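You operate a simulated robot arm through the tools that you are given. There is no shell and no other tool. Be economical: measure what you need, move in short steps, check, and stop when the job is done.

Carry out the task below with a simulated robot arm. There is one attempt and no reset: what you move stays moved.

TASK
Put the yellow spiky ball from the metal-leg table top on the yellow floor tile and the purple spiky ball on the silver steel press slab there.

It is judged by the outcome, as a careful person would: the job done as asked, and still so three seconds after it is handed in. It fails if anything else is knocked over, pushed out of place, dropped, spilled or broken.

THE ROBOT
A 6-joint arm with a two-finger parallel gripper, fixed in place. Base frame: the origin is at the foot of the arm, x ahead of it, y to its left, z up; the work surface is at about z = 0. Lengths are in m, angles in rad, forces in N, time in s.
With the tool pointing down near the work surface it reaches from about 0.14 to 0.58 m from the base axis. Its first joint turns from -1.152 to 1.152 rad. Payload 2.1 kg.
Tool frame: the origin (TCP) lies between the finger pads and is the grasp point; the fingertips stand 0.03 m ahead of it; z points along the fingers, y is the line along which they close. The gripper opens to 0.094 m. The fingers are 0.028 m wide and 0.01 m thick; the gripper's body (0.05 by 0.096 m) begins 0.055 m behind the TCP.
Orientation is that of the tool frame in the base frame, as [roll, pitch, yaw] about the fixed x, y, z axes, in that order (R = Rz(yaw) Ry(pitch) Rx(roll)). With the fingers straight down and closing along the base's y, the tool's x points along the base's -x, its y along +y and its z along -z.

THE INTERFACE
- The arm moves only by the tool move_arm. Its argument "plan" is a list of rows, each a list of 3 entries, a list of its own where there are three numbers: the finger opening in m, from 0 to 0.094, then the shift along the tool's x, y, z in units of 400 mm (1.0 is 400 mm), then the turn about the tool's z in units of 60 degrees (1.0 is 60 degrees). In form: [[grip, [dx, dy, dz], twist], ...]. A call has 1 to 12 rows; each row is the pose to reach, as a shift and turn from the pose commanded when the call began, along the tool's axes at that moment. A call with a number of a shift or a turn outside -1 to 1 is refused whole. A row lasts 0.2 s, in which the tool goes at most 0.05 m and 0.15 rad; a call with a longer step from one row to the next is refused whole, and so is a gripper value outside its range. A pose out of reach is approached as far as the arm can. The call stops where the force on the tool passes 40 N (or 10 N more than at its start, if that is more) or the arm is blocked; 0.2 s more then pass. The fingers move at their own pace (about 0.072 m/s each) and stop on an object; they squeeze with about 30 N. The grip force told is the motor's: it shows also when the fingers shut on nothing. Time passes only in rows, and 0.2 s behind the last, so rows that repeat a pose let the fingers close. It gives the time, the measured TCP pose, the force on the tool (base axes), the opening and the grip force at its end, in the units of the frame above (readings bear some noise), and new pictures: "views" is both (left out), scene, wrist or none.
- Cameras (640 x 400 px; columns grow to the right, rows downward): "scene" is fixed at [0.0697, -0.3943, 0.477]; the picture's right is [0.52, -0.85, 0.00], its down [-0.55, -0.34, -0.76] and it looks along [0.65, 0.40, -0.65] (base axes); focal length 252 px, centre (320, 200). "wrist" rides on the gripper at [-0.037, 0, -0.058] in the tool frame; the picture's right is [0.00, -1.00, 0.00], its down [0.97, 0.00, -0.24] and it looks along [0.24, 0.00, 0.97] (tool axes); focal length 218 px, centre (320, 200).
- measure_at(camera, pixels): there is no depth. For up to 12 entries [column, row, z] of the newest picture of that camera ("zoom" is the newest enlarged one), the place [x, y] in the base frame at which the ray of that pixel passes the height z, good to about 0.002 m. No time passes.
- inspect(camera, box): a new picture of the part [left, top, right, bottom] of that camera's present view, enlarged. No time passes.
- close_job(): hands the job in; it is judged then, once.

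Work in short steps. Measure before you move; look again where a grasp or a placing could have gone wrong, and mend it. You have 60 turns and 120 pictures in all, the two below and enlarged ones among them. Open the gripper and draw the arm clear of the work before you hand the job in, unless the task says otherwise; then end with one line.

The tools are called after "Emit:" by a JSON object that holds its "api" and its "payload". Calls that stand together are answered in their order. move_arm: Moves the arm, as the interface text tells. Its arguments: {"type":"object","properties":{"plan":{"type":"array"},"views":{"type":"string","enum":["both","scene","wrist","none"]}},"required":["plan"]} The other tools are called the same way: measure_at (camera, pixels) gives the place at which the rays of pixels pass given heights; inspect (camera, box) takes an enlarged picture of a part of a camera's view; close_job () hands the job in.

At the start:

```text
time_s: 0.0
tcp_pos: [0.2925, -0.0521, 0.2673]
tcp_rot: [-3.14, 0.001, 3.141]
ft_force: [-0.3, -0.1, -0.8]
grip_width: 0.0937
grip_force: 0.1
```

scene: 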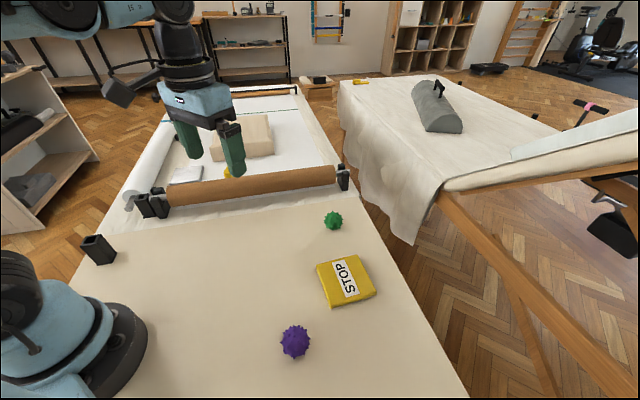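
wrist: 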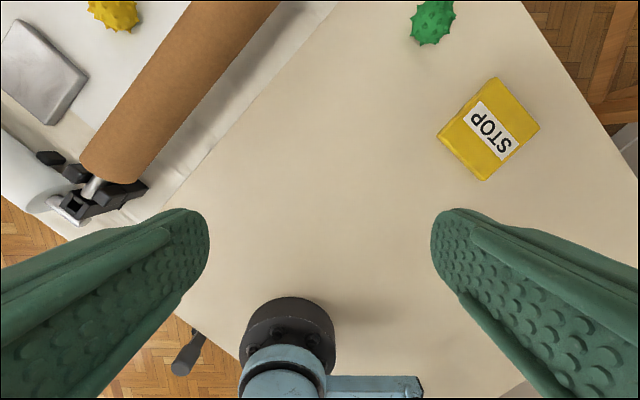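

The yellow ball and the silver slab sit behind the brown roll, and the STOP tile and purple ball are on the near side. I'll enlarge both views before measuring.

Emit:
{"api": "inspect", "payload": {"camera": "scene", "box": [120, 80, 380, 242]}}

Emit:
{"api": "inspect", "payload": {"camera": "wrist", "box": [0, 0, 320, 200]}}

Emit:
{"api": "measure_at", "payload": {"camera": "wrist", "pixels": [[113, 10, 0.02], [113, 10, 0.0], [45, 70, 0.0], [45, 70, 0.02], [18, 20, 0.02], [88, 75, 0.02], [45, 125, 0.02], [0, 85, 0.02], [488, 128, 0.01], [433, 20, 0.02], [120, 160, 0.04], [240, 0, 0.04]]}}

Emit:
{"api": "measure_at", "payload": {"camera": "scene", "pixels": [[295, 341, 0.02], [333, 220, 0.02], [346, 279, 0.02], [318, 265, 0.02], [357, 255, 0.02], [375, 292, 0.02], [330, 303, 0.02], [228, 173, 0.02], [187, 173, 0.02]]}}

```text
2.46 times, centred on (250, 161) of scene
```

zoom: 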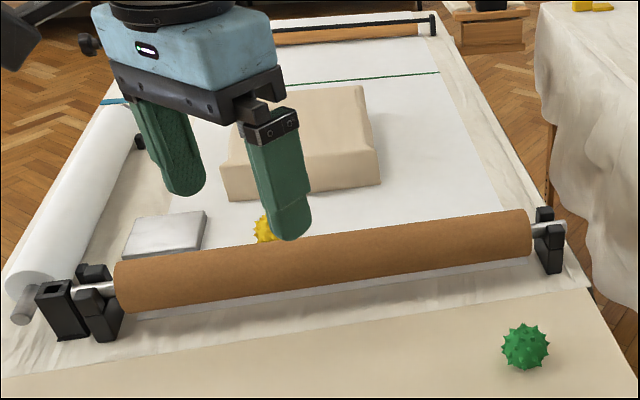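

```text
2.00 times, centred on (160, 100) of wrist
```

zoom: 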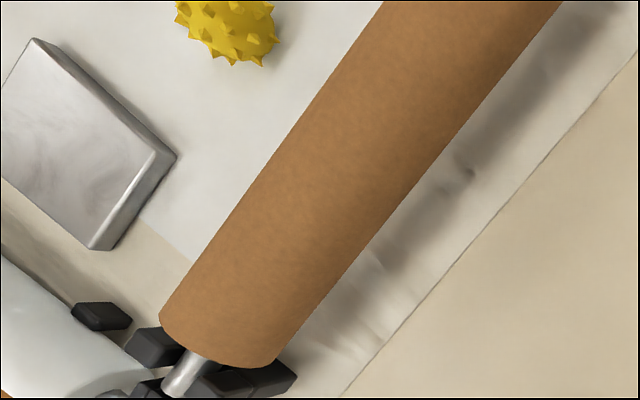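

```text
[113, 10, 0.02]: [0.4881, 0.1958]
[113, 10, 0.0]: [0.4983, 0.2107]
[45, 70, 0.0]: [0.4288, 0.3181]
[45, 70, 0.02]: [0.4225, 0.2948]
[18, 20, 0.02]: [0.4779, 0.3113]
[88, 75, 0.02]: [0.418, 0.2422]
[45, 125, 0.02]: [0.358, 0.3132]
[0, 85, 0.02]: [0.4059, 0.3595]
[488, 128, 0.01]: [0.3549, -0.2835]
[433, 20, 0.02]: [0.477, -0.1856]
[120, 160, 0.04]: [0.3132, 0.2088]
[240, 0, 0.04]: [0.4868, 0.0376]
```

```text
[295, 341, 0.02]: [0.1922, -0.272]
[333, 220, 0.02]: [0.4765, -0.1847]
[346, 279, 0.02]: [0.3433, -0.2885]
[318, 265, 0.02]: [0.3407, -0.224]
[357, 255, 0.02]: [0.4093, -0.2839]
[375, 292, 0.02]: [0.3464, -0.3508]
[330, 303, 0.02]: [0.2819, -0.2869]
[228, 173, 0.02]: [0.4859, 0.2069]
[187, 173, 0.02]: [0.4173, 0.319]
```

The yellow ball is near (0.487, 0.20), the slab near (0.42, 0.30) and the roll lies at 45°. I go above the ball, turning so the fingers close parallel to the roll.

Emit:
{"api": "move_arm", "payload": {"plan": [[0.094, [-0.065, 0.09, 0], -0.11], [0.094, [-0.13, 0.18, 0], -0.22], [0.094, [-0.195, 0.27, 0], -0.34], [0.094, [-0.26, 0.36, 0], -0.46], [0.094, [-0.325, 0.45, 0], -0.58], [0.094, [-0.39, 0.54, 0], -0.7], [0.094, [-0.42, 0.58, 0], -0.75], [0.094, [-0.42, 0.58, 0], -0.75]]}}

```text
time_s: 1.8
tcp_pos: [0.4619, 0.1817, 0.2701]
tcp_rot: [-3.141, 0.001, -2.355]
ft_force: [-0.1, 0.2, 0.3]
grip_width: 0.0942
grip_force: 0.0
```

scene: 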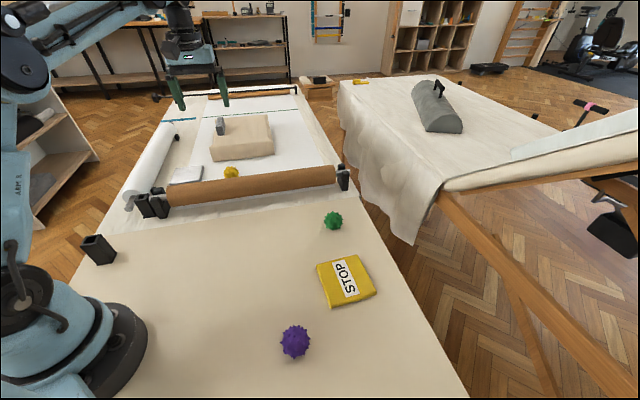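
wrist: 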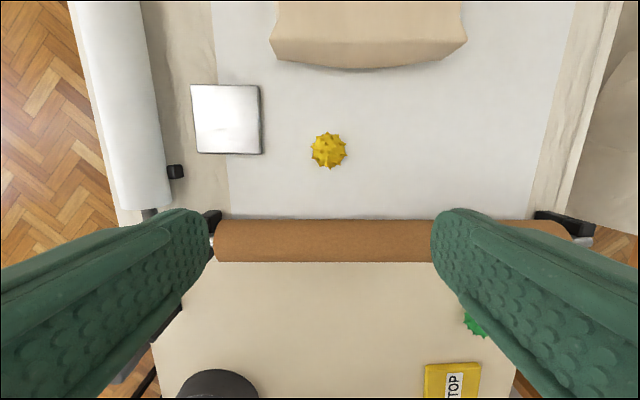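

Clear views now: ball at wrist (328,151) and scene (231,172), slab at (227,119) in wrist. Measuring at several heights to get positions and heights by triangulation.

Emit:
{"api": "measure_at", "payload": {"camera": "wrist", "pixels": [[328, 151, 0.0], [328, 151, 0.02], [328, 151, 0.03], [191, 85, 0.01], [259, 86, 0.01], [262, 153, 0.01], [195, 153, 0.01], [330, 219, 0.03], [330, 262, 0.03], [330, 68, 0.0]]}}

Emit:
{"api": "inspect", "payload": {"camera": "scene", "box": [140, 130, 268, 210]}}

Emit:
{"api": "measure_at", "payload": {"camera": "scene", "pixels": [[231, 172, 0.0], [231, 172, 0.02], [231, 172, 0.03], [170, 181, 0.01], [176, 167, 0.01], [203, 166, 0.01], [201, 179, 0.01]]}}

Emit:
{"api": "inspect", "payload": {"camera": "scene", "box": [250, 240, 410, 370]}}

```text
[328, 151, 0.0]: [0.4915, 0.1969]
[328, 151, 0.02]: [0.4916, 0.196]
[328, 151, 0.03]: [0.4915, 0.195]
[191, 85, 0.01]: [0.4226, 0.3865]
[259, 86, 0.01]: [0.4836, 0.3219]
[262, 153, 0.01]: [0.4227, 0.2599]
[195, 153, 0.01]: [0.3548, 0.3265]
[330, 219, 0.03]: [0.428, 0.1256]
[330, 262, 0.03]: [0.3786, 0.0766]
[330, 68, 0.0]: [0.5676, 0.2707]
```

```text
5.00 times, centred on (204, 170) of scene
```

zoom: 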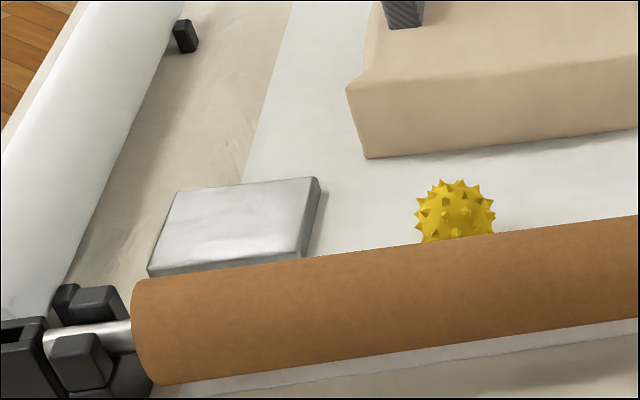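

```text
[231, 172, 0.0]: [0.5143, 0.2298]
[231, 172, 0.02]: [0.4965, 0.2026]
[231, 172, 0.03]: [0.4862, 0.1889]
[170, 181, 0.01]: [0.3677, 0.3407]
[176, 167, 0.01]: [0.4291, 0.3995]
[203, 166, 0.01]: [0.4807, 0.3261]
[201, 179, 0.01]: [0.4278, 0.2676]
```

```text
3.08 times, centred on (330, 305) of scene
```

zoom: 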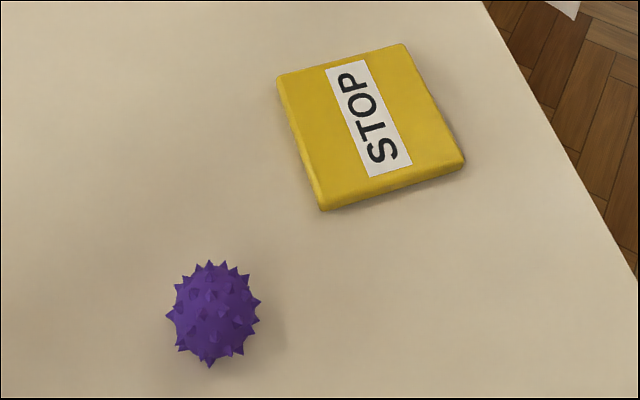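

Ball centre is about (0.4915, 0.1955, 0.025), slab centre (0.421, 0.324) with its top near 0.015. I move over the ball and descend to z≈0.09 to check alignment.

Emit:
{"api": "move_arm", "payload": {"plan": [[0.094, [-0.0767, -0.028, 0.05], 0], [0.094, [-0.0767, -0.028, 0.16], 0], [0.094, [-0.0767, -0.028, 0.27], 0], [0.094, [-0.0767, -0.028, 0.37], 0], [0.094, [-0.0767, -0.028, 0.45], 0], [0.094, [-0.0767, -0.028, 0.45], 0]]}}

```text
time_s: 3.2
tcp_pos: [0.4933, 0.1925, 0.089]
tcp_rot: [-3.141, 0.001, -2.357]
ft_force: [0.1, 0.1, 0.9]
grip_width: 0.094
grip_force: 0.1
```

scene: 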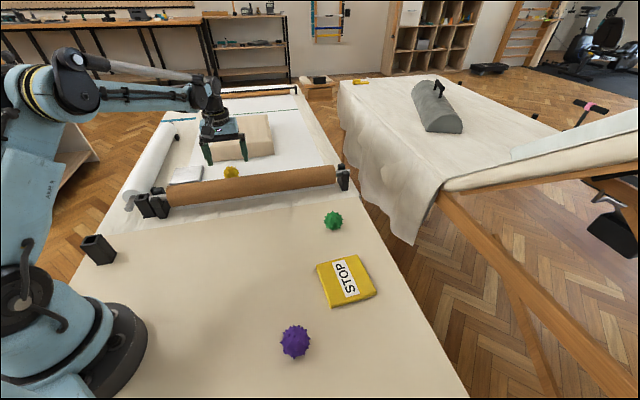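
wrist: 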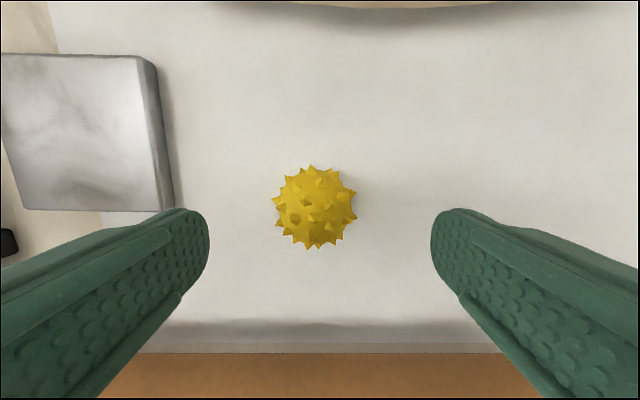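

Ball at (315,207) sits between the fingers; refining its position.

Emit:
{"api": "measure_at", "payload": {"camera": "wrist", "pixels": [[315, 207, 0.025], [275, 207, 0.025], [357, 207, 0.025], [315, 165, 0.025], [315, 250, 0.025], [170, 208, 0.015], [170, 208, 0.0]]}}

```text
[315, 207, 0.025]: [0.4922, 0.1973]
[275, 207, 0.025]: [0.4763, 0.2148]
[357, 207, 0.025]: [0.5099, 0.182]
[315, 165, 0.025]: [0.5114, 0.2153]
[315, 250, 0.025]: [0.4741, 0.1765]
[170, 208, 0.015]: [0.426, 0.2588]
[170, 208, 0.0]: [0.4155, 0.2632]
```

Small correction, then descend to z≈0.036 and close.

Emit:
{"api": "move_arm", "payload": {"plan": [[0.094, [-0.0065, 0.009, 0.06], 0], [0.094, [-0.0065, 0.009, 0.11], 0], [0.094, [-0.0065, 0.009, 0.132], 0], [0.094, [-0.0065, 0.009, 0.132], 0], [0.03, [-0.0065, 0.009, 0.132], 0], [0.03, [-0.0065, 0.009, 0.132], 0], [0.03, [-0.0065, 0.009, 0.132], 0], [0.03, [-0.0065, 0.009, 0.132], 0]]}}

```text
time_s: 5.0
tcp_pos: [0.4896, 0.1946, 0.0344]
tcp_rot: [-3.14, 0.001, -2.356]
ft_force: [-0.4, 0.4, -0.8]
grip_width: 0.0403
grip_force: 29.5
```

scene: 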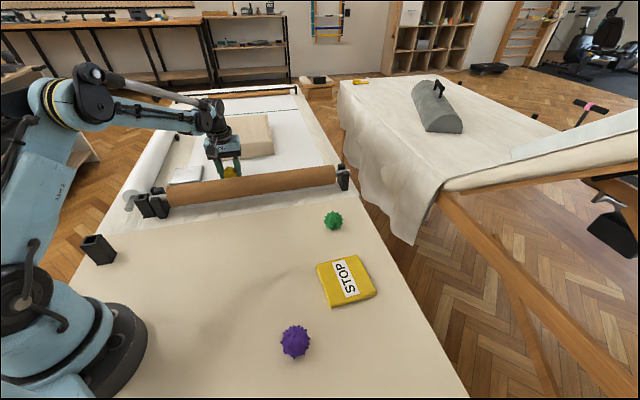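
wrist: 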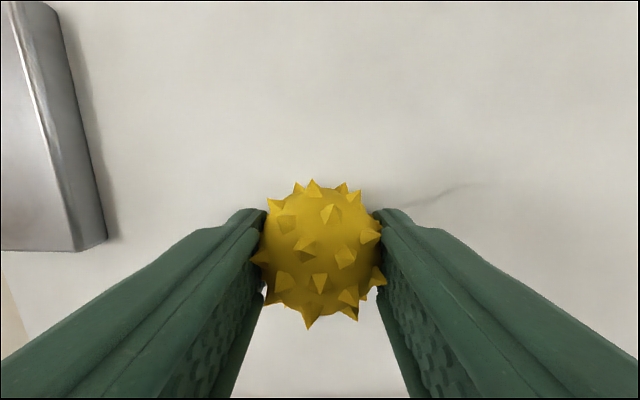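

Ball held (opening 0.040, 29.5 N). Lifting to about 0.20.

Emit:
{"api": "move_arm", "payload": {"plan": [[0.03, [0, 0, -0.05], 0], [0.03, [0, 0, -0.15], 0], [0.03, [0, 0, -0.26], 0], [0.03, [0, 0, -0.37], 0], [0.03, [0, 0, -0.45], 0], [0.03, [0, 0, -0.45], 0]], "views": "wrist"}}

```text
time_s: 6.4
tcp_pos: [0.4879, 0.1978, 0.2148]
tcp_rot: [-3.14, 0.0, -2.358]
ft_force: [0.6, 0.0, 0.0]
grip_width: 0.0405
grip_force: 30.0
```

wrist: 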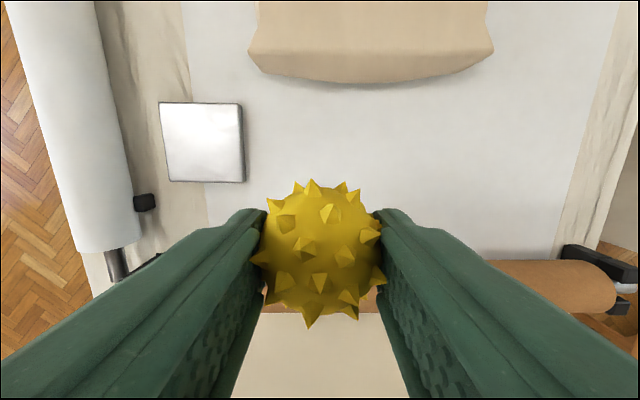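

Carrying the ball toward the tile at z≈0.21, untwisting by 45° on the way, first half.

Emit:
{"api": "move_arm", "payload": {"plan": [[0.03, [0.05, -0.027, 0], 0.08], [0.03, [0.14, -0.076, 0], 0.2], [0.03, [0.24, -0.131, 0], 0.33], [0.03, [0.34, -0.185, 0], 0.46], [0.03, [0.44, -0.239, 0], 0.59], [0.03, [0.52, -0.283, 0], 0.7], [0.03, [0.555, -0.302, 0], 0.75], [0.03, [0.555, -0.302, 0], 0.75]], "views": "none"}}

```text
time_s: 8.2
tcp_pos: [0.4186, -0.0421, 0.2166]
tcp_rot: [-3.141, 0.0, -3.142]
ft_force: [0.1, 0.3, -0.9]
grip_width: 0.0401
grip_force: 29.7
```

Second half, to above the tile.

Emit:
{"api": "move_arm", "payload": {"plan": [[0.03, [0.015, -0.06, 0], 0], [0.03, [0.05, -0.17, 0], 0], [0.03, [0.085, -0.285, 0], 0], [0.03, [0.12, -0.4, 0], 0], [0.03, [0.155, -0.515, 0], 0], [0.03, [0.184, -0.612, 0], 0], [0.03, [0.184, -0.612, 0], 0]]}}

```text
time_s: 9.8
tcp_pos: [0.3465, -0.2899, 0.215]
tcp_rot: [3.141, 0.001, -3.14]
ft_force: [-0.7, 0.1, -0.7]
grip_width: 0.0402
grip_force: 30.1
```

scene: 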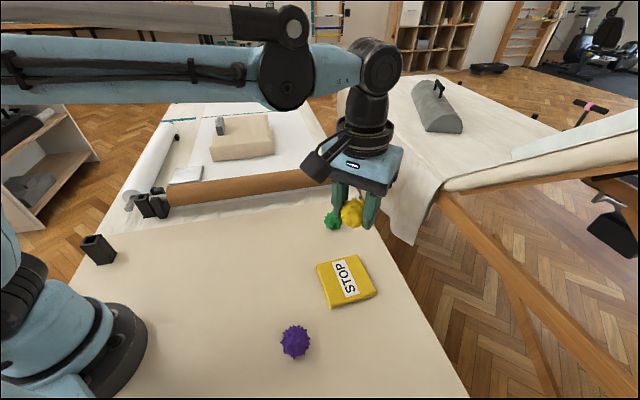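
wrist: 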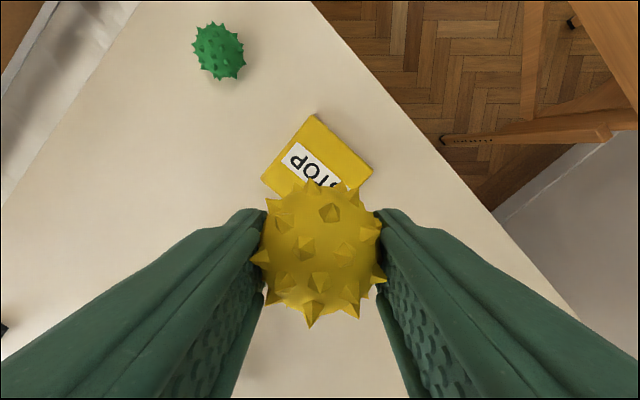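

Tile corners in the wrist view at (262,178), (316,115), (373,170); measuring to get its height and centre.

Emit:
{"api": "measure_at", "payload": {"camera": "wrist", "pixels": [[262, 178, 0.0], [262, 178, 0.015], [316, 115, 0.0], [316, 115, 0.015], [373, 170, 0.0], [373, 170, 0.015]]}}

Emit:
{"api": "measure_at", "payload": {"camera": "scene", "pixels": [[318, 264, 0.0], [318, 264, 0.015], [356, 254, 0.0], [356, 254, 0.015], [376, 287, 0.0], [376, 287, 0.015], [330, 301, 0.0], [330, 301, 0.015]]}}

Emit:
{"api": "inspect", "payload": {"camera": "scene", "box": [300, 240, 396, 310]}}

```text
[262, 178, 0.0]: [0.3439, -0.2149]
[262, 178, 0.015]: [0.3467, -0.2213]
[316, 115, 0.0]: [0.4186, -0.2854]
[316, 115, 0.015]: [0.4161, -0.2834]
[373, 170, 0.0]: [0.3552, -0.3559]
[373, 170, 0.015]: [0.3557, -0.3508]
```

```text
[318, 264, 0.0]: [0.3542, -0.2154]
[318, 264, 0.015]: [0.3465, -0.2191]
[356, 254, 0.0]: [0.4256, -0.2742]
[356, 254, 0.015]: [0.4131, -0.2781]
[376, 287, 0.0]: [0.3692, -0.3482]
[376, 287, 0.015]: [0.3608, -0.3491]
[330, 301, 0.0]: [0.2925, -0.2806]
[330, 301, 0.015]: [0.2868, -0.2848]
```

```text
5.71 times, centred on (348, 275) of scene
```

zoom: 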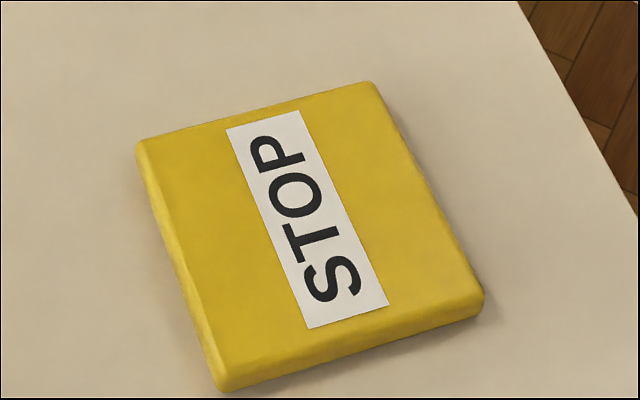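

Tile top is z≈0.015, centre (0.351, -0.284). The ball sat on the surface with TCP at 0.034, so release should be near TCP 0.049. Descending to 0.054 first.

Emit:
{"api": "move_arm", "payload": {"plan": [[0.03, [-0.004, 0.015, 0.05], 0], [0.03, [-0.004, 0.015, 0.15], 0], [0.03, [-0.004, 0.015, 0.25], 0], [0.03, [-0.004, 0.015, 0.34], 0], [0.03, [-0.004, 0.015, 0.39], 0], [0.03, [-0.004, 0.015, 0.402], 0], [0.03, [-0.004, 0.015, 0.402], 0]]}}

```text
time_s: 11.4
tcp_pos: [0.3463, -0.2836, 0.0557]
tcp_rot: [3.142, 0.0, 3.141]
ft_force: [-0.3, 0.0, -0.8]
grip_width: 0.0398
grip_force: 30.4
```

scene: 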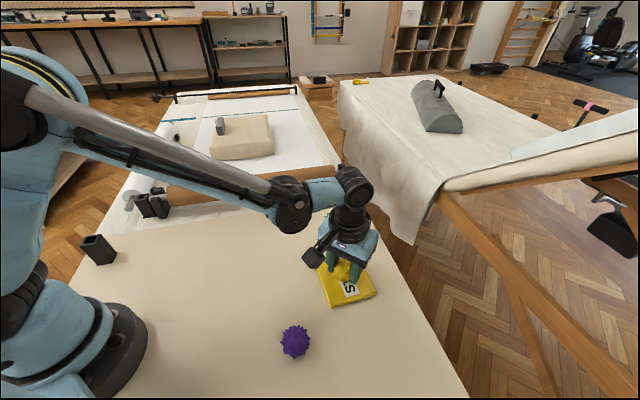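
wrist: 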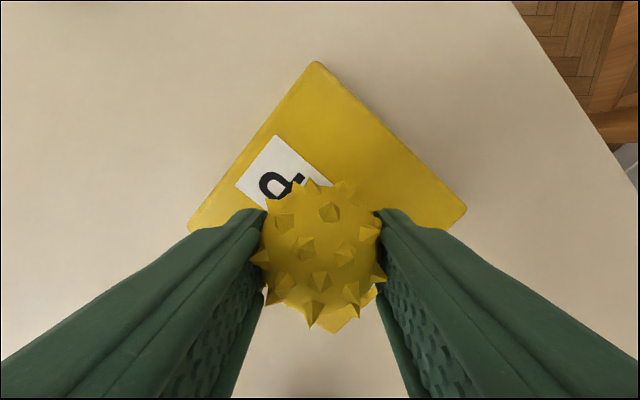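

Well centred on the tile. Lowering in small steps to feel contact.

Emit:
{"api": "move_arm", "payload": {"plan": [[0.03, [0, 0, 0.006], 0], [0.03, [0, 0, 0.011], 0], [0.03, [0, 0, 0.014], 0], [0.03, [0, 0, 0.014], 0]], "views": "none"}}

```text
time_s: 12.4
tcp_pos: [0.3476, -0.2836, 0.0481]
tcp_rot: [-3.14, 0.0, -3.141]
ft_force: [-0.6, 0.0, -0.7]
grip_width: 0.0399
grip_force: 30.3
```

No contact yet; a little further.

Emit:
{"api": "move_arm", "payload": {"plan": [[0.03, [0, 0, 0.003], 0], [0.03, [0, 0, 0.003], 0]], "views": "wrist"}}

```text
time_s: 13.0
tcp_pos: [0.3475, -0.2832, 0.0484]
tcp_rot: [3.141, 0.001, -3.139]
ft_force: [-0.7, 2.4, 13.0]
grip_width: 0.0399
grip_force: 29.7
```

wrist: 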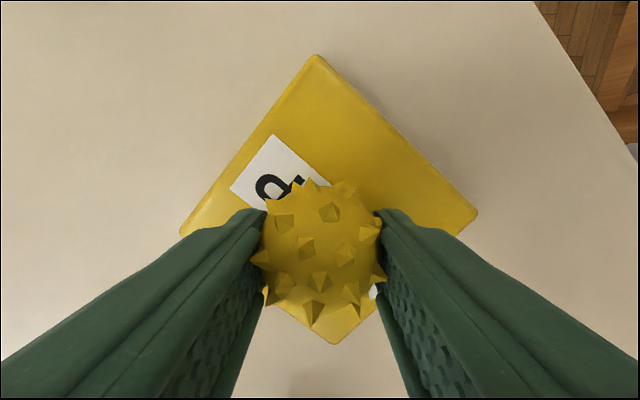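

Contact (13 N). Easing back 0.8 mm and opening slowly.

Emit:
{"api": "move_arm", "payload": {"plan": [[0.038, [0, 0, -0.002], 0], [0.044, [0, 0, -0.002], 0], [0.05, [0, 0, -0.002], 0], [0.06, [0, 0, -0.002], 0], [0.075, [0, 0, -0.002], 0], [0.085, [0, 0, -0.002], 0], [0.085, [0, 0, -0.002], 0], [0.085, [0, 0, -0.002], 0]]}}

```text
time_s: 14.8
tcp_pos: [0.3478, -0.285, 0.0485]
tcp_rot: [-3.141, 0.0, 3.141]
ft_force: [0.0, -0.4, 0.9]
grip_width: 0.085
grip_force: 0.0
```

scene: 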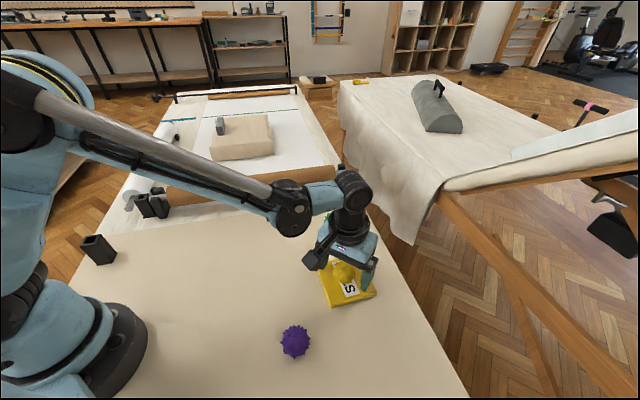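
wrist: 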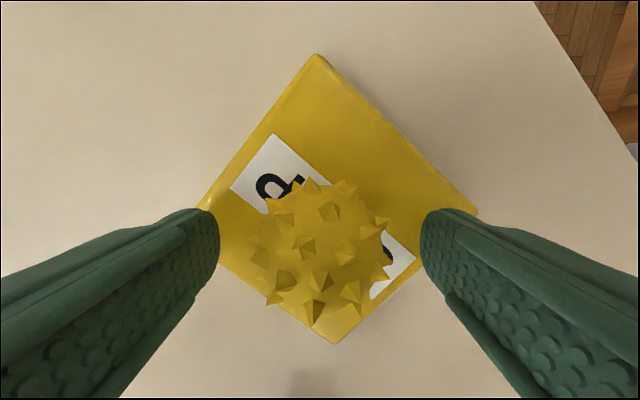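

The ball stayed put on the tile. Rising straight up, then looking again.

Emit:
{"api": "move_arm", "payload": {"plan": [[0.085, [0, 0, -0.03], 0], [0.085, [0, 0, -0.12], 0], [0.085, [0, 0, -0.23], 0], [0.085, [0, 0, -0.34], 0], [0.085, [0, 0, -0.42], 0], [0.085, [0, 0, -0.42], 0]]}}

```text
time_s: 16.2
tcp_pos: [0.3492, -0.2805, 0.2162]
tcp_rot: [3.141, 0.0, -3.141]
ft_force: [0.0, 0.2, -0.2]
grip_width: 0.0853
grip_force: 0.1
```

scene: 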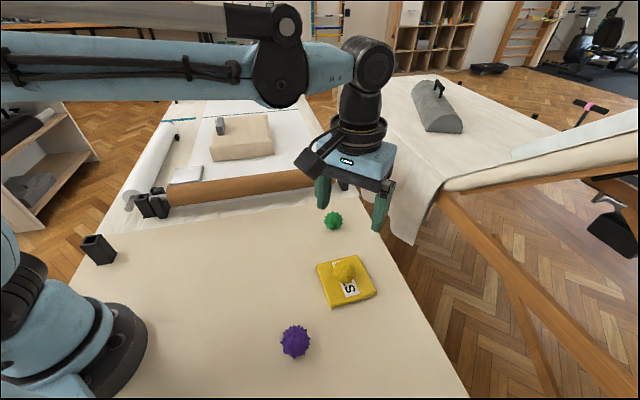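
wrist: 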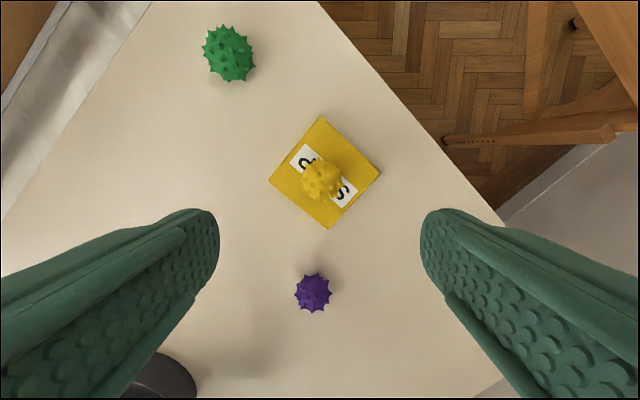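

Yellow ball rests centred on the tile. Measuring the purple ball at wrist (313,293) and scene (295,341).

Emit:
{"api": "measure_at", "payload": {"camera": "wrist", "pixels": [[313, 293, 0.0], [313, 293, 0.025]]}}

Emit:
{"api": "measure_at", "payload": {"camera": "scene", "pixels": [[295, 341, 0.015], [295, 341, 0.025], [323, 164, 0.2]]}}

```text
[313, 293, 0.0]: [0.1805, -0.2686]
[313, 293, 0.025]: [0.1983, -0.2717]
```

```text
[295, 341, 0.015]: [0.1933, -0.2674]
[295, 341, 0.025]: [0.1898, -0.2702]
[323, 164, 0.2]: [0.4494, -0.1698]
```

Purple ball ≈ (0.194, -0.270, 0.02). Moving above it, then down to z≈0.09 for a check.

Emit:
{"api": "move_arm", "payload": {"plan": [[0.094, [0.05, 0.004, 0], 0], [0.094, [0.16, 0.01, 0], 0], [0.094, [0.27, 0.018, 0], 0], [0.094, [0.35, 0.024, 0], 0], [0.094, [0.39, 0.026, 0], 0], [0.094, [0.39, 0.026, 0.08], 0], [0.094, [0.39, 0.026, 0.18], 0], [0.094, [0.39, 0.026, 0.26], 0], [0.094, [0.39, 0.026, 0.315], 0], [0.094, [0.39, 0.026, 0.315], 0]]}}

```text
time_s: 18.4
tcp_pos: [0.1892, -0.2722, 0.0914]
tcp_rot: [-3.141, 0.001, 3.141]
ft_force: [-0.4, -0.1, 0.0]
grip_width: 0.0941
grip_force: 0.1
```

scene: 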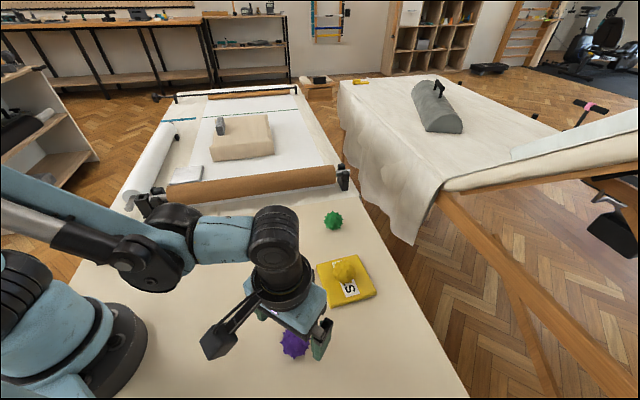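
wrist: 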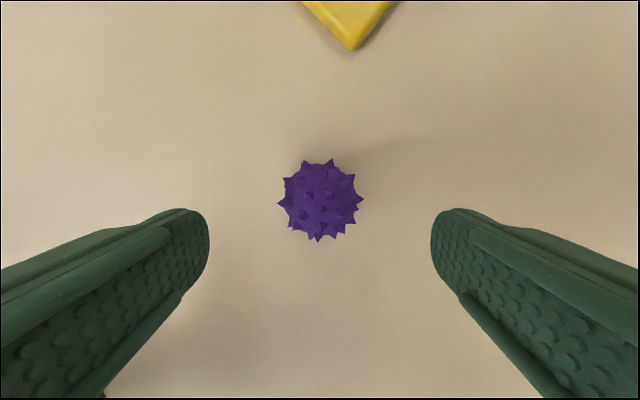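

Emit:
{"api": "measure_at", "payload": {"camera": "wrist", "pixels": [[321, 200, 0.022], [321, 160, 0.022], [321, 241, 0.022], [279, 200, 0.022], [363, 200, 0.022]]}}

```text
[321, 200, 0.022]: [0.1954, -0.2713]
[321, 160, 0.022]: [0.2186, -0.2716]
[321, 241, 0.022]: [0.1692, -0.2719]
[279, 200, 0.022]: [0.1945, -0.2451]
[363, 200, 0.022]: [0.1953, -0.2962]
```

Ball at (0.195, -0.271). Correct ~5 mm forward, descend to 0.035 and close.

Emit:
{"api": "move_arm", "payload": {"plan": [[0.094, [-0.0137, 0.001, 0.06], 0], [0.094, [-0.0137, 0.001, 0.115], 0], [0.094, [-0.0137, 0.001, 0.14], 0], [0.094, [-0.0137, 0.001, 0.14], 0], [0.03, [-0.0137, 0.001, 0.14], 0], [0.03, [-0.0137, 0.001, 0.14], 0], [0.03, [-0.0137, 0.001, 0.14], 0], [0.03, [-0.0137, 0.001, 0.14], 0]]}}

```text
time_s: 20.2
tcp_pos: [0.1959, -0.2738, 0.0349]
tcp_rot: [3.14, 0.0, 3.141]
ft_force: [-0.5, 0.0, -0.6]
grip_width: 0.0414
grip_force: 30.3
```

scene: 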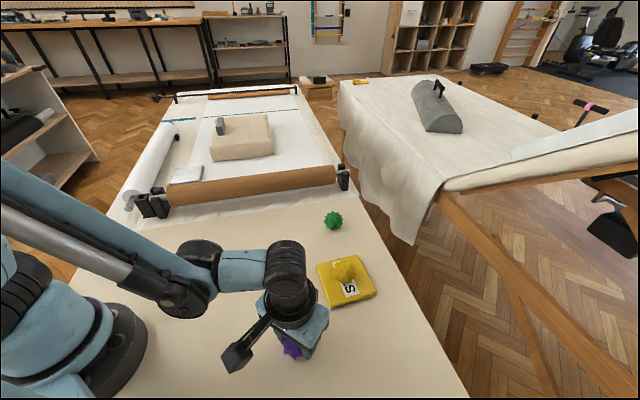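
wrist: 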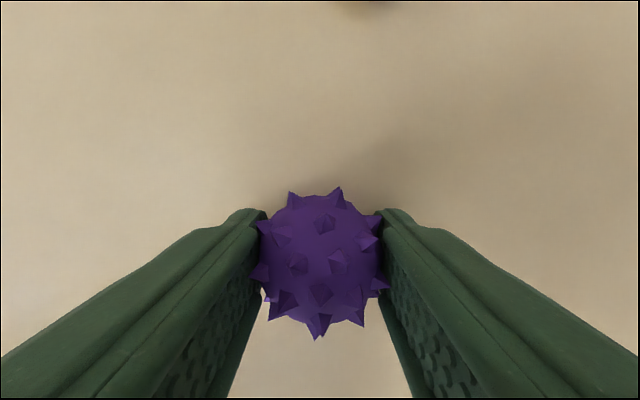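

Purple ball held (0.041). Lifting straight up.

Emit:
{"api": "move_arm", "payload": {"plan": [[0.03, [0, 0, -0.05], 0], [0.03, [0, 0, -0.15], 0], [0.03, [0, 0, -0.26], 0], [0.03, [0, 0, -0.37], 0], [0.03, [0, 0, -0.45], 0], [0.03, [0, 0, -0.45], 0]], "views": "wrist"}}

```text
time_s: 21.6
tcp_pos: [0.1961, -0.2711, 0.2147]
tcp_rot: [3.141, 0.001, 3.141]
ft_force: [0.4, -0.2, 0.1]
grip_width: 0.0412
grip_force: 30.0
```

wrist: 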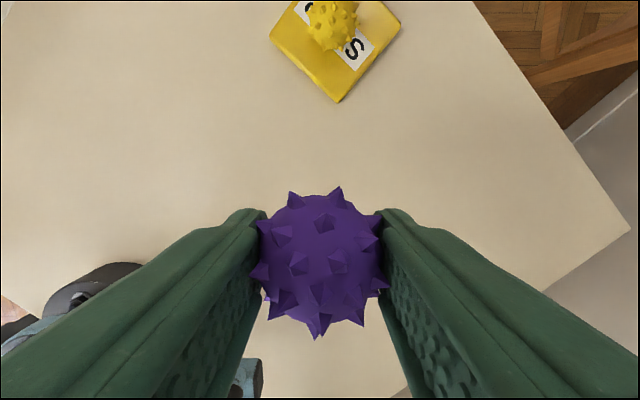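

Carrying toward the middle at z≈0.215.

Emit:
{"api": "move_arm", "payload": {"plan": [[0.03, [-0.04, 0.046, 0], 0], [0.03, [-0.12, 0.136, 0], 0], [0.03, [-0.2, 0.227, 0], 0], [0.03, [-0.28, 0.317, 0], 0], [0.03, [-0.36, 0.408, 0], 0], [0.03, [-0.44, 0.498, 0], 0], [0.03, [-0.5, 0.566, 0], 0], [0.03, [-0.51, 0.5775, 0], 0], [0.03, [-0.51, 0.5775, 0], 0]], "views": "none"}}

```text
time_s: 23.6
tcp_pos: [0.4001, -0.0426, 0.2166]
tcp_rot: [-3.141, 0.0, 3.14]
ft_force: [0.7, 0.4, -0.2]
grip_width: 0.0415
grip_force: 30.1
```

Onward to above the slab (0.42, 0.324), turning 45° so the fingers line up with it.

Emit:
{"api": "move_arm", "payload": {"plan": [[0.03, [-0.004, 0.06, 0], -0.05], [0.03, [-0.009, 0.17, 0], -0.14], [0.03, [-0.015, 0.285, 0], -0.24], [0.03, [-0.021, 0.4, 0], -0.34], [0.03, [-0.027, 0.515, 0], -0.44], [0.03, [-0.033, 0.63, 0], -0.54], [0.03, [-0.039, 0.745, 0], -0.63], [0.03, [-0.045, 0.86, 0], -0.71], [0.03, [-0.05, 0.914, 0], -0.75], [0.03, [-0.05, 0.914, 0], -0.75]]}}

```text
time_s: 25.8
tcp_pos: [0.422, 0.3267, 0.2133]
tcp_rot: [-3.14, 0.0, -2.355]
ft_force: [0.4, 0.3, -0.1]
grip_width: 0.0413
grip_force: 30.0
```

scene: 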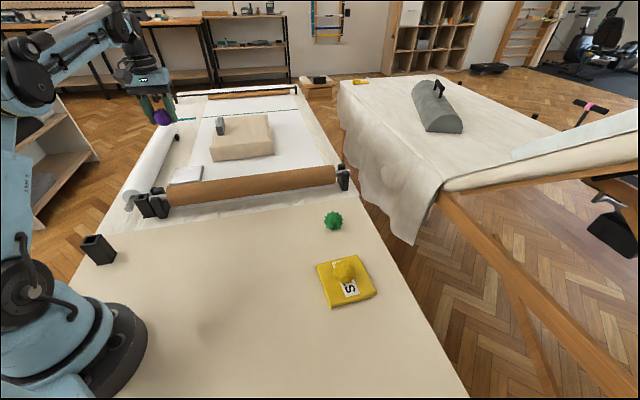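
wrist: 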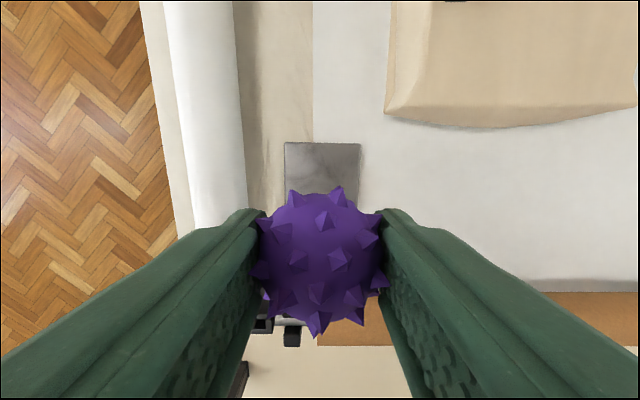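

Slab's far corners at (284,142) and (361,144); white roll edge at about (245,190). Measuring for height and clearance.

Emit:
{"api": "measure_at", "payload": {"camera": "wrist", "pixels": [[284, 142, 0.01], [284, 142, 0.02], [361, 144, 0.01], [361, 144, 0.02], [246, 190, 0.02], [246, 190, 0.04]]}}

Emit:
{"api": "measure_at", "payload": {"camera": "scene", "pixels": [[170, 181, 0.02], [176, 167, 0.02], [203, 166, 0.02], [201, 178, 0.02], [176, 167, 0.015], [203, 166, 0.015]]}}

Emit:
{"api": "inspect", "payload": {"camera": "scene", "box": [110, 120, 238, 215]}}

```text
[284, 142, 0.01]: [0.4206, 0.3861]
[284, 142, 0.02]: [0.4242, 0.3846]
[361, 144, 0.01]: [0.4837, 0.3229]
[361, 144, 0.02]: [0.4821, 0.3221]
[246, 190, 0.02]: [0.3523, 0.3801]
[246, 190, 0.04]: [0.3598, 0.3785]
```

```text
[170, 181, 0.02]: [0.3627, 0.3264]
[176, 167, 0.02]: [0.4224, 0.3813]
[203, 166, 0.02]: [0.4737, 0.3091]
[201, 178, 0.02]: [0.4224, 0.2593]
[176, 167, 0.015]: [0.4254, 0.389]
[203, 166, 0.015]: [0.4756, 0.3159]
```

```text
4.21 times, centred on (174, 168) of scene
```

zoom: 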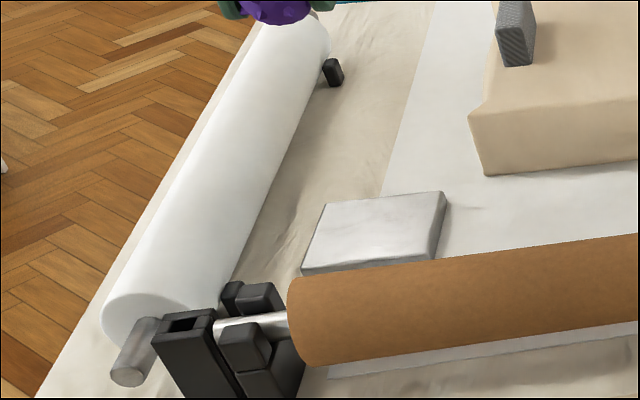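

Slab top ≈0.015, centre (0.421, 0.3235); white roll is 0.085 away along the finger line, so opening to 0.065 is safe. Descending to about 0.058.

Emit:
{"api": "move_arm", "payload": {"plan": [[0.03, [0.005, -0.002, 0.05], 0], [0.03, [0.005, -0.002, 0.15], 0], [0.03, [0.005, -0.002, 0.25], 0], [0.03, [0.005, -0.002, 0.33], 0], [0.03, [0.005, -0.002, 0.38], 0], [0.03, [0.005, -0.002, 0.39], 0], [0.03, [0.005, -0.002, 0.39], 0]]}}

```text
time_s: 27.4
tcp_pos: [0.419, 0.3217, 0.0593]
tcp_rot: [3.141, 0.001, -2.356]
ft_force: [0.0, -0.6, -1.1]
grip_width: 0.0416
grip_force: 29.6
```

scene: 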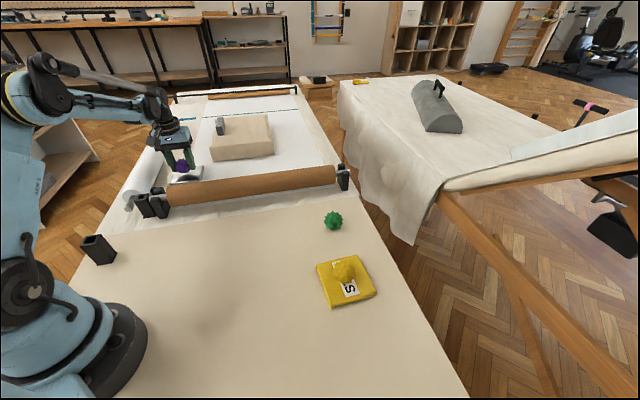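
wrist: 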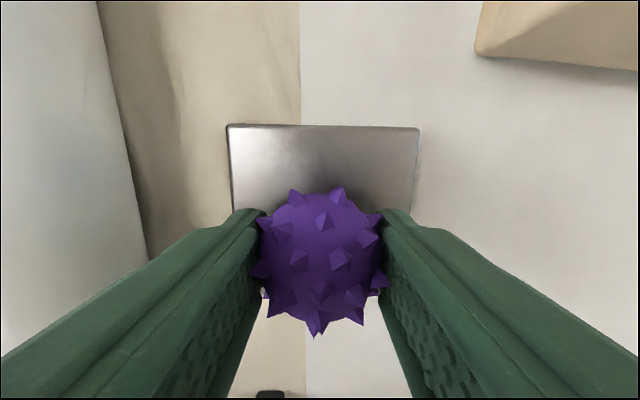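

Checking that the ball is central: far edge row 125, near edge glimpsed at (372,291).

Emit:
{"api": "measure_at", "payload": {"camera": "wrist", "pixels": [[227, 126, 0.015], [418, 128, 0.015], [372, 291, 0.015], [320, 258, 0.047]]}}

Emit:
{"api": "inspect", "payload": {"camera": "wrist", "box": [220, 220, 420, 345]}}

```text
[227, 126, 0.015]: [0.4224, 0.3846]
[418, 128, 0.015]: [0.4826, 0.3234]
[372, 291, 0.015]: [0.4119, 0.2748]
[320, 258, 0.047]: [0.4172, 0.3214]
```

```text
3.20 times, centred on (320, 282) of wrist
```

zoom: 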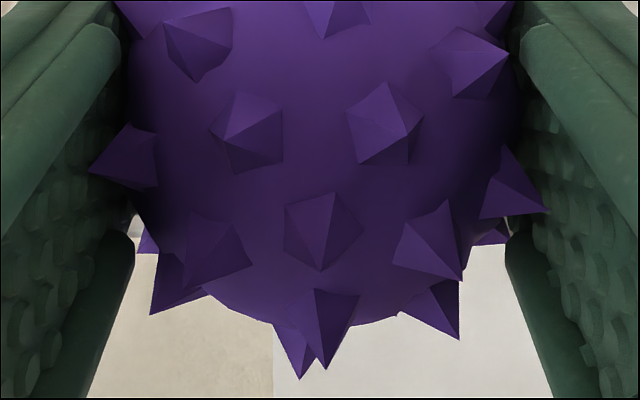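

Ball is within ~3 mm of the slab's centre. Nudge 2 mm outward and lower in small steps.

Emit:
{"api": "move_arm", "payload": {"plan": [[0.03, [-0.006, 0, 0.008], 0], [0.03, [-0.006, 0, 0.014], 0], [0.03, [-0.006, 0, 0.017], 0], [0.03, [-0.006, 0, 0.017], 0]], "views": "none"}}

```text
time_s: 28.4
tcp_pos: [0.4216, 0.3224, 0.0524]
tcp_rot: [-3.141, 0.0, -2.356]
ft_force: [-0.4, -0.5, -1.2]
grip_width: 0.0414
grip_force: 30.1
```

Emit:
{"api": "move_arm", "payload": {"plan": [[0.03, [0, 0, 0.003], 0], [0.03, [0, 0, 0.003], 0]], "views": "none"}}

```text
time_s: 29.0
tcp_pos: [0.421, 0.3233, 0.0502]
tcp_rot: [-3.141, 0.0, -2.357]
ft_force: [-0.3, 0.5, 0.2]
grip_width: 0.0413
grip_force: 29.5
```

No contact yet; another 1.2 mm.

Emit:
{"api": "move_arm", "payload": {"plan": [[0.03, [0, 0, 0.003], 0], [0.03, [0, 0, 0.003], 0]], "views": "none"}}

```text
time_s: 29.6
tcp_pos: [0.4216, 0.3244, 0.0491]
tcp_rot: [3.141, 0.0, -2.357]
ft_force: [0.4, 0.3, 0.0]
grip_width: 0.0411
grip_force: 29.8
```

Emit:
{"api": "move_arm", "payload": {"plan": [[0.03, [0, 0, 0.003], 0], [0.03, [0, 0, 0.003], 0]], "views": "wrist"}}

```text
time_s: 30.2
tcp_pos: [0.4218, 0.3239, 0.0484]
tcp_rot: [-3.141, 0.0, -2.357]
ft_force: [0.4, 0.3, -0.4]
grip_width: 0.0413
grip_force: 29.7
```

wrist: 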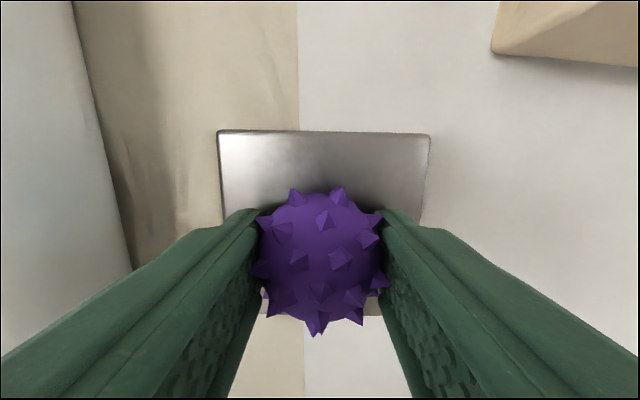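

Emit:
{"api": "move_arm", "payload": {"plan": [[0.03, [0, 0, 0.003], 0], [0.03, [0, 0, 0.003], 0]], "views": "none"}}

```text
time_s: 30.8
tcp_pos: [0.4234, 0.3234, 0.0472]
tcp_rot: [3.14, 0.001, -2.356]
ft_force: [0.0, -0.1, -0.7]
grip_width: 0.0414
grip_force: 30.7
```

Emit:
{"api": "move_arm", "payload": {"plan": [[0.03, [0, 0, 0.003], 0], [0.03, [0, 0, 0.003], 0]], "views": "none"}}

```text
time_s: 31.4
tcp_pos: [0.4217, 0.3235, 0.0479]
tcp_rot: [3.141, 0.0, -2.355]
ft_force: [-5.0, -5.1, 19.5]
grip_width: 0.0416
grip_force: 30.0
```

Contact at TCP ≈0.047. Easing back about 1 mm and opening slowly to 0.07.

Emit:
{"api": "move_arm", "payload": {"plan": [[0.03, [0, 0, -0.002], 0], [0.04, [0, 0, -0.002], 0], [0.045, [0, 0, -0.002], 0], [0.05, [0, 0, -0.002], 0], [0.06, [0, 0, -0.002], 0], [0.07, [0, 0, -0.002], 0], [0.07, [0, 0, -0.002], 0], [0.07, [0, 0, -0.002], 0]]}}

```text
time_s: 33.2
tcp_pos: [0.4226, 0.3235, 0.0465]
tcp_rot: [3.141, -0.003, -2.356]
ft_force: [0.8, 0.4, -0.5]
grip_width: 0.0702
grip_force: 0.1
```

scene: 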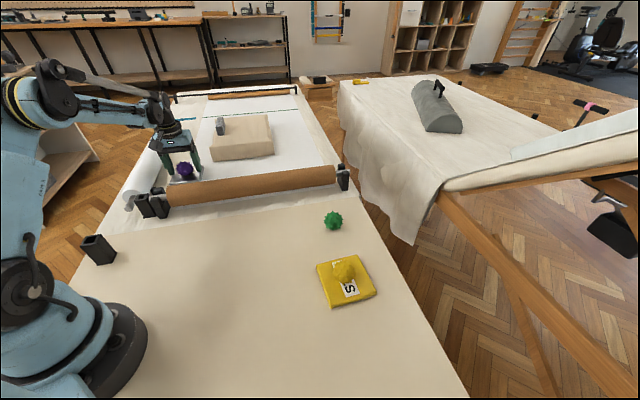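
wrist: 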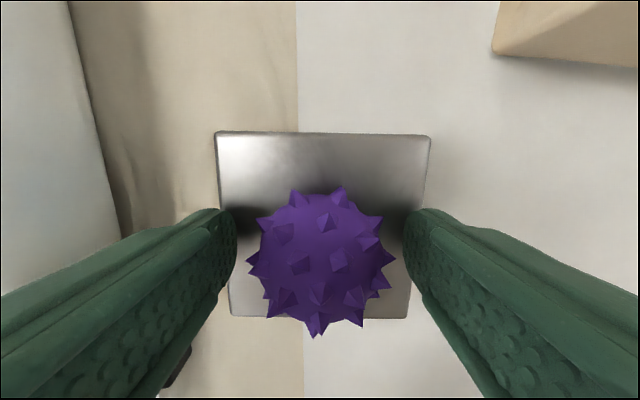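

Ball is free and resting on the slab. Rising straight up.

Emit:
{"api": "move_arm", "payload": {"plan": [[0.074, [0, 0, -0.02], 0], [0.074, [0, 0, -0.09], 0], [0.074, [0, 0, -0.19], 0], [0.074, [0, 0, -0.3], 0], [0.074, [0, 0, -0.41], 0], [0.074, [0, 0, -0.41], 0]]}}

```text
time_s: 34.6
tcp_pos: [0.4215, 0.3244, 0.2094]
tcp_rot: [-3.142, 0.002, -2.357]
ft_force: [0.6, -0.1, -0.4]
grip_width: 0.0739
grip_force: 0.1
```

scene: 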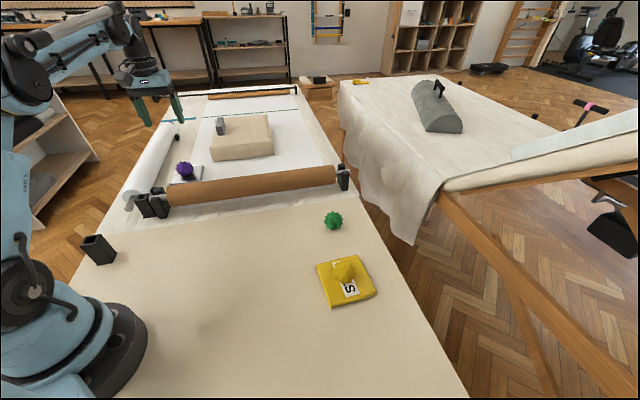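
wrist: 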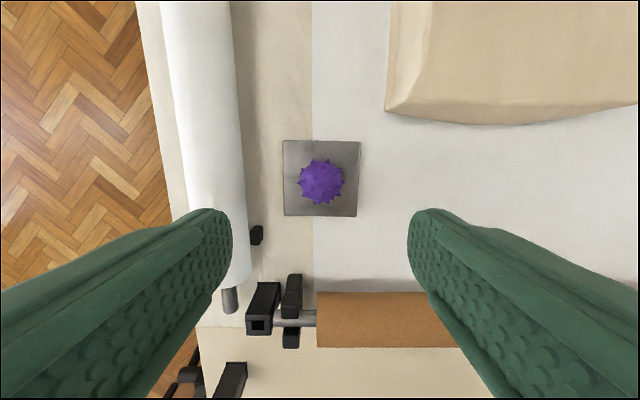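

Both balls are central on their targets. Drawing the arm back to the middle at height.

Emit:
{"api": "move_arm", "payload": {"plan": [[0.09, [0.06, -0.02, -0.04], 0], [0.09, [0.16, -0.055, -0.08], 0], [0.09, [0.26, -0.09, -0.1], 0], [0.09, [0.36, -0.125, -0.1], 0], [0.09, [0.46, -0.16, -0.1], 0], [0.09, [0.56, -0.195, -0.1], 0], [0.09, [0.64, -0.225, -0.1], 0], [0.09, [0.7, -0.2475, -0.1], 0], [0.09, [0.7, -0.2475, -0.1], 0]]}}

```text
time_s: 36.6
tcp_pos: [0.2935, 0.057, 0.2501]
tcp_rot: [3.141, 0.0, -2.357]
ft_force: [0.2, -0.7, -0.8]
grip_width: 0.0899
grip_force: 0.1
```

scene: 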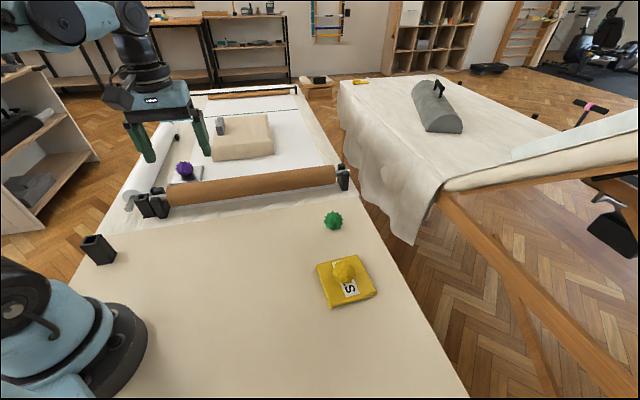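
wrist: 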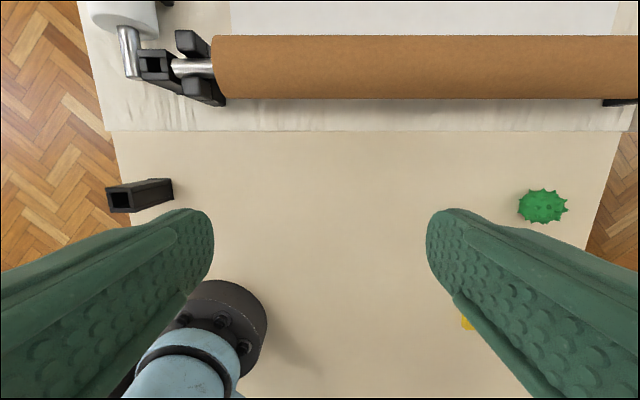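

Both balls are in place, nothing else has been disturbed, and the arm is clear with the gripper open.

Emit:
{"api": "close_job", "payload": {}}

```text
The job is handed in.
```

The yellow spiky ball is on the yellow STOP tile, the purple spiky ball is on the silver steel slab, and the job is handed in.
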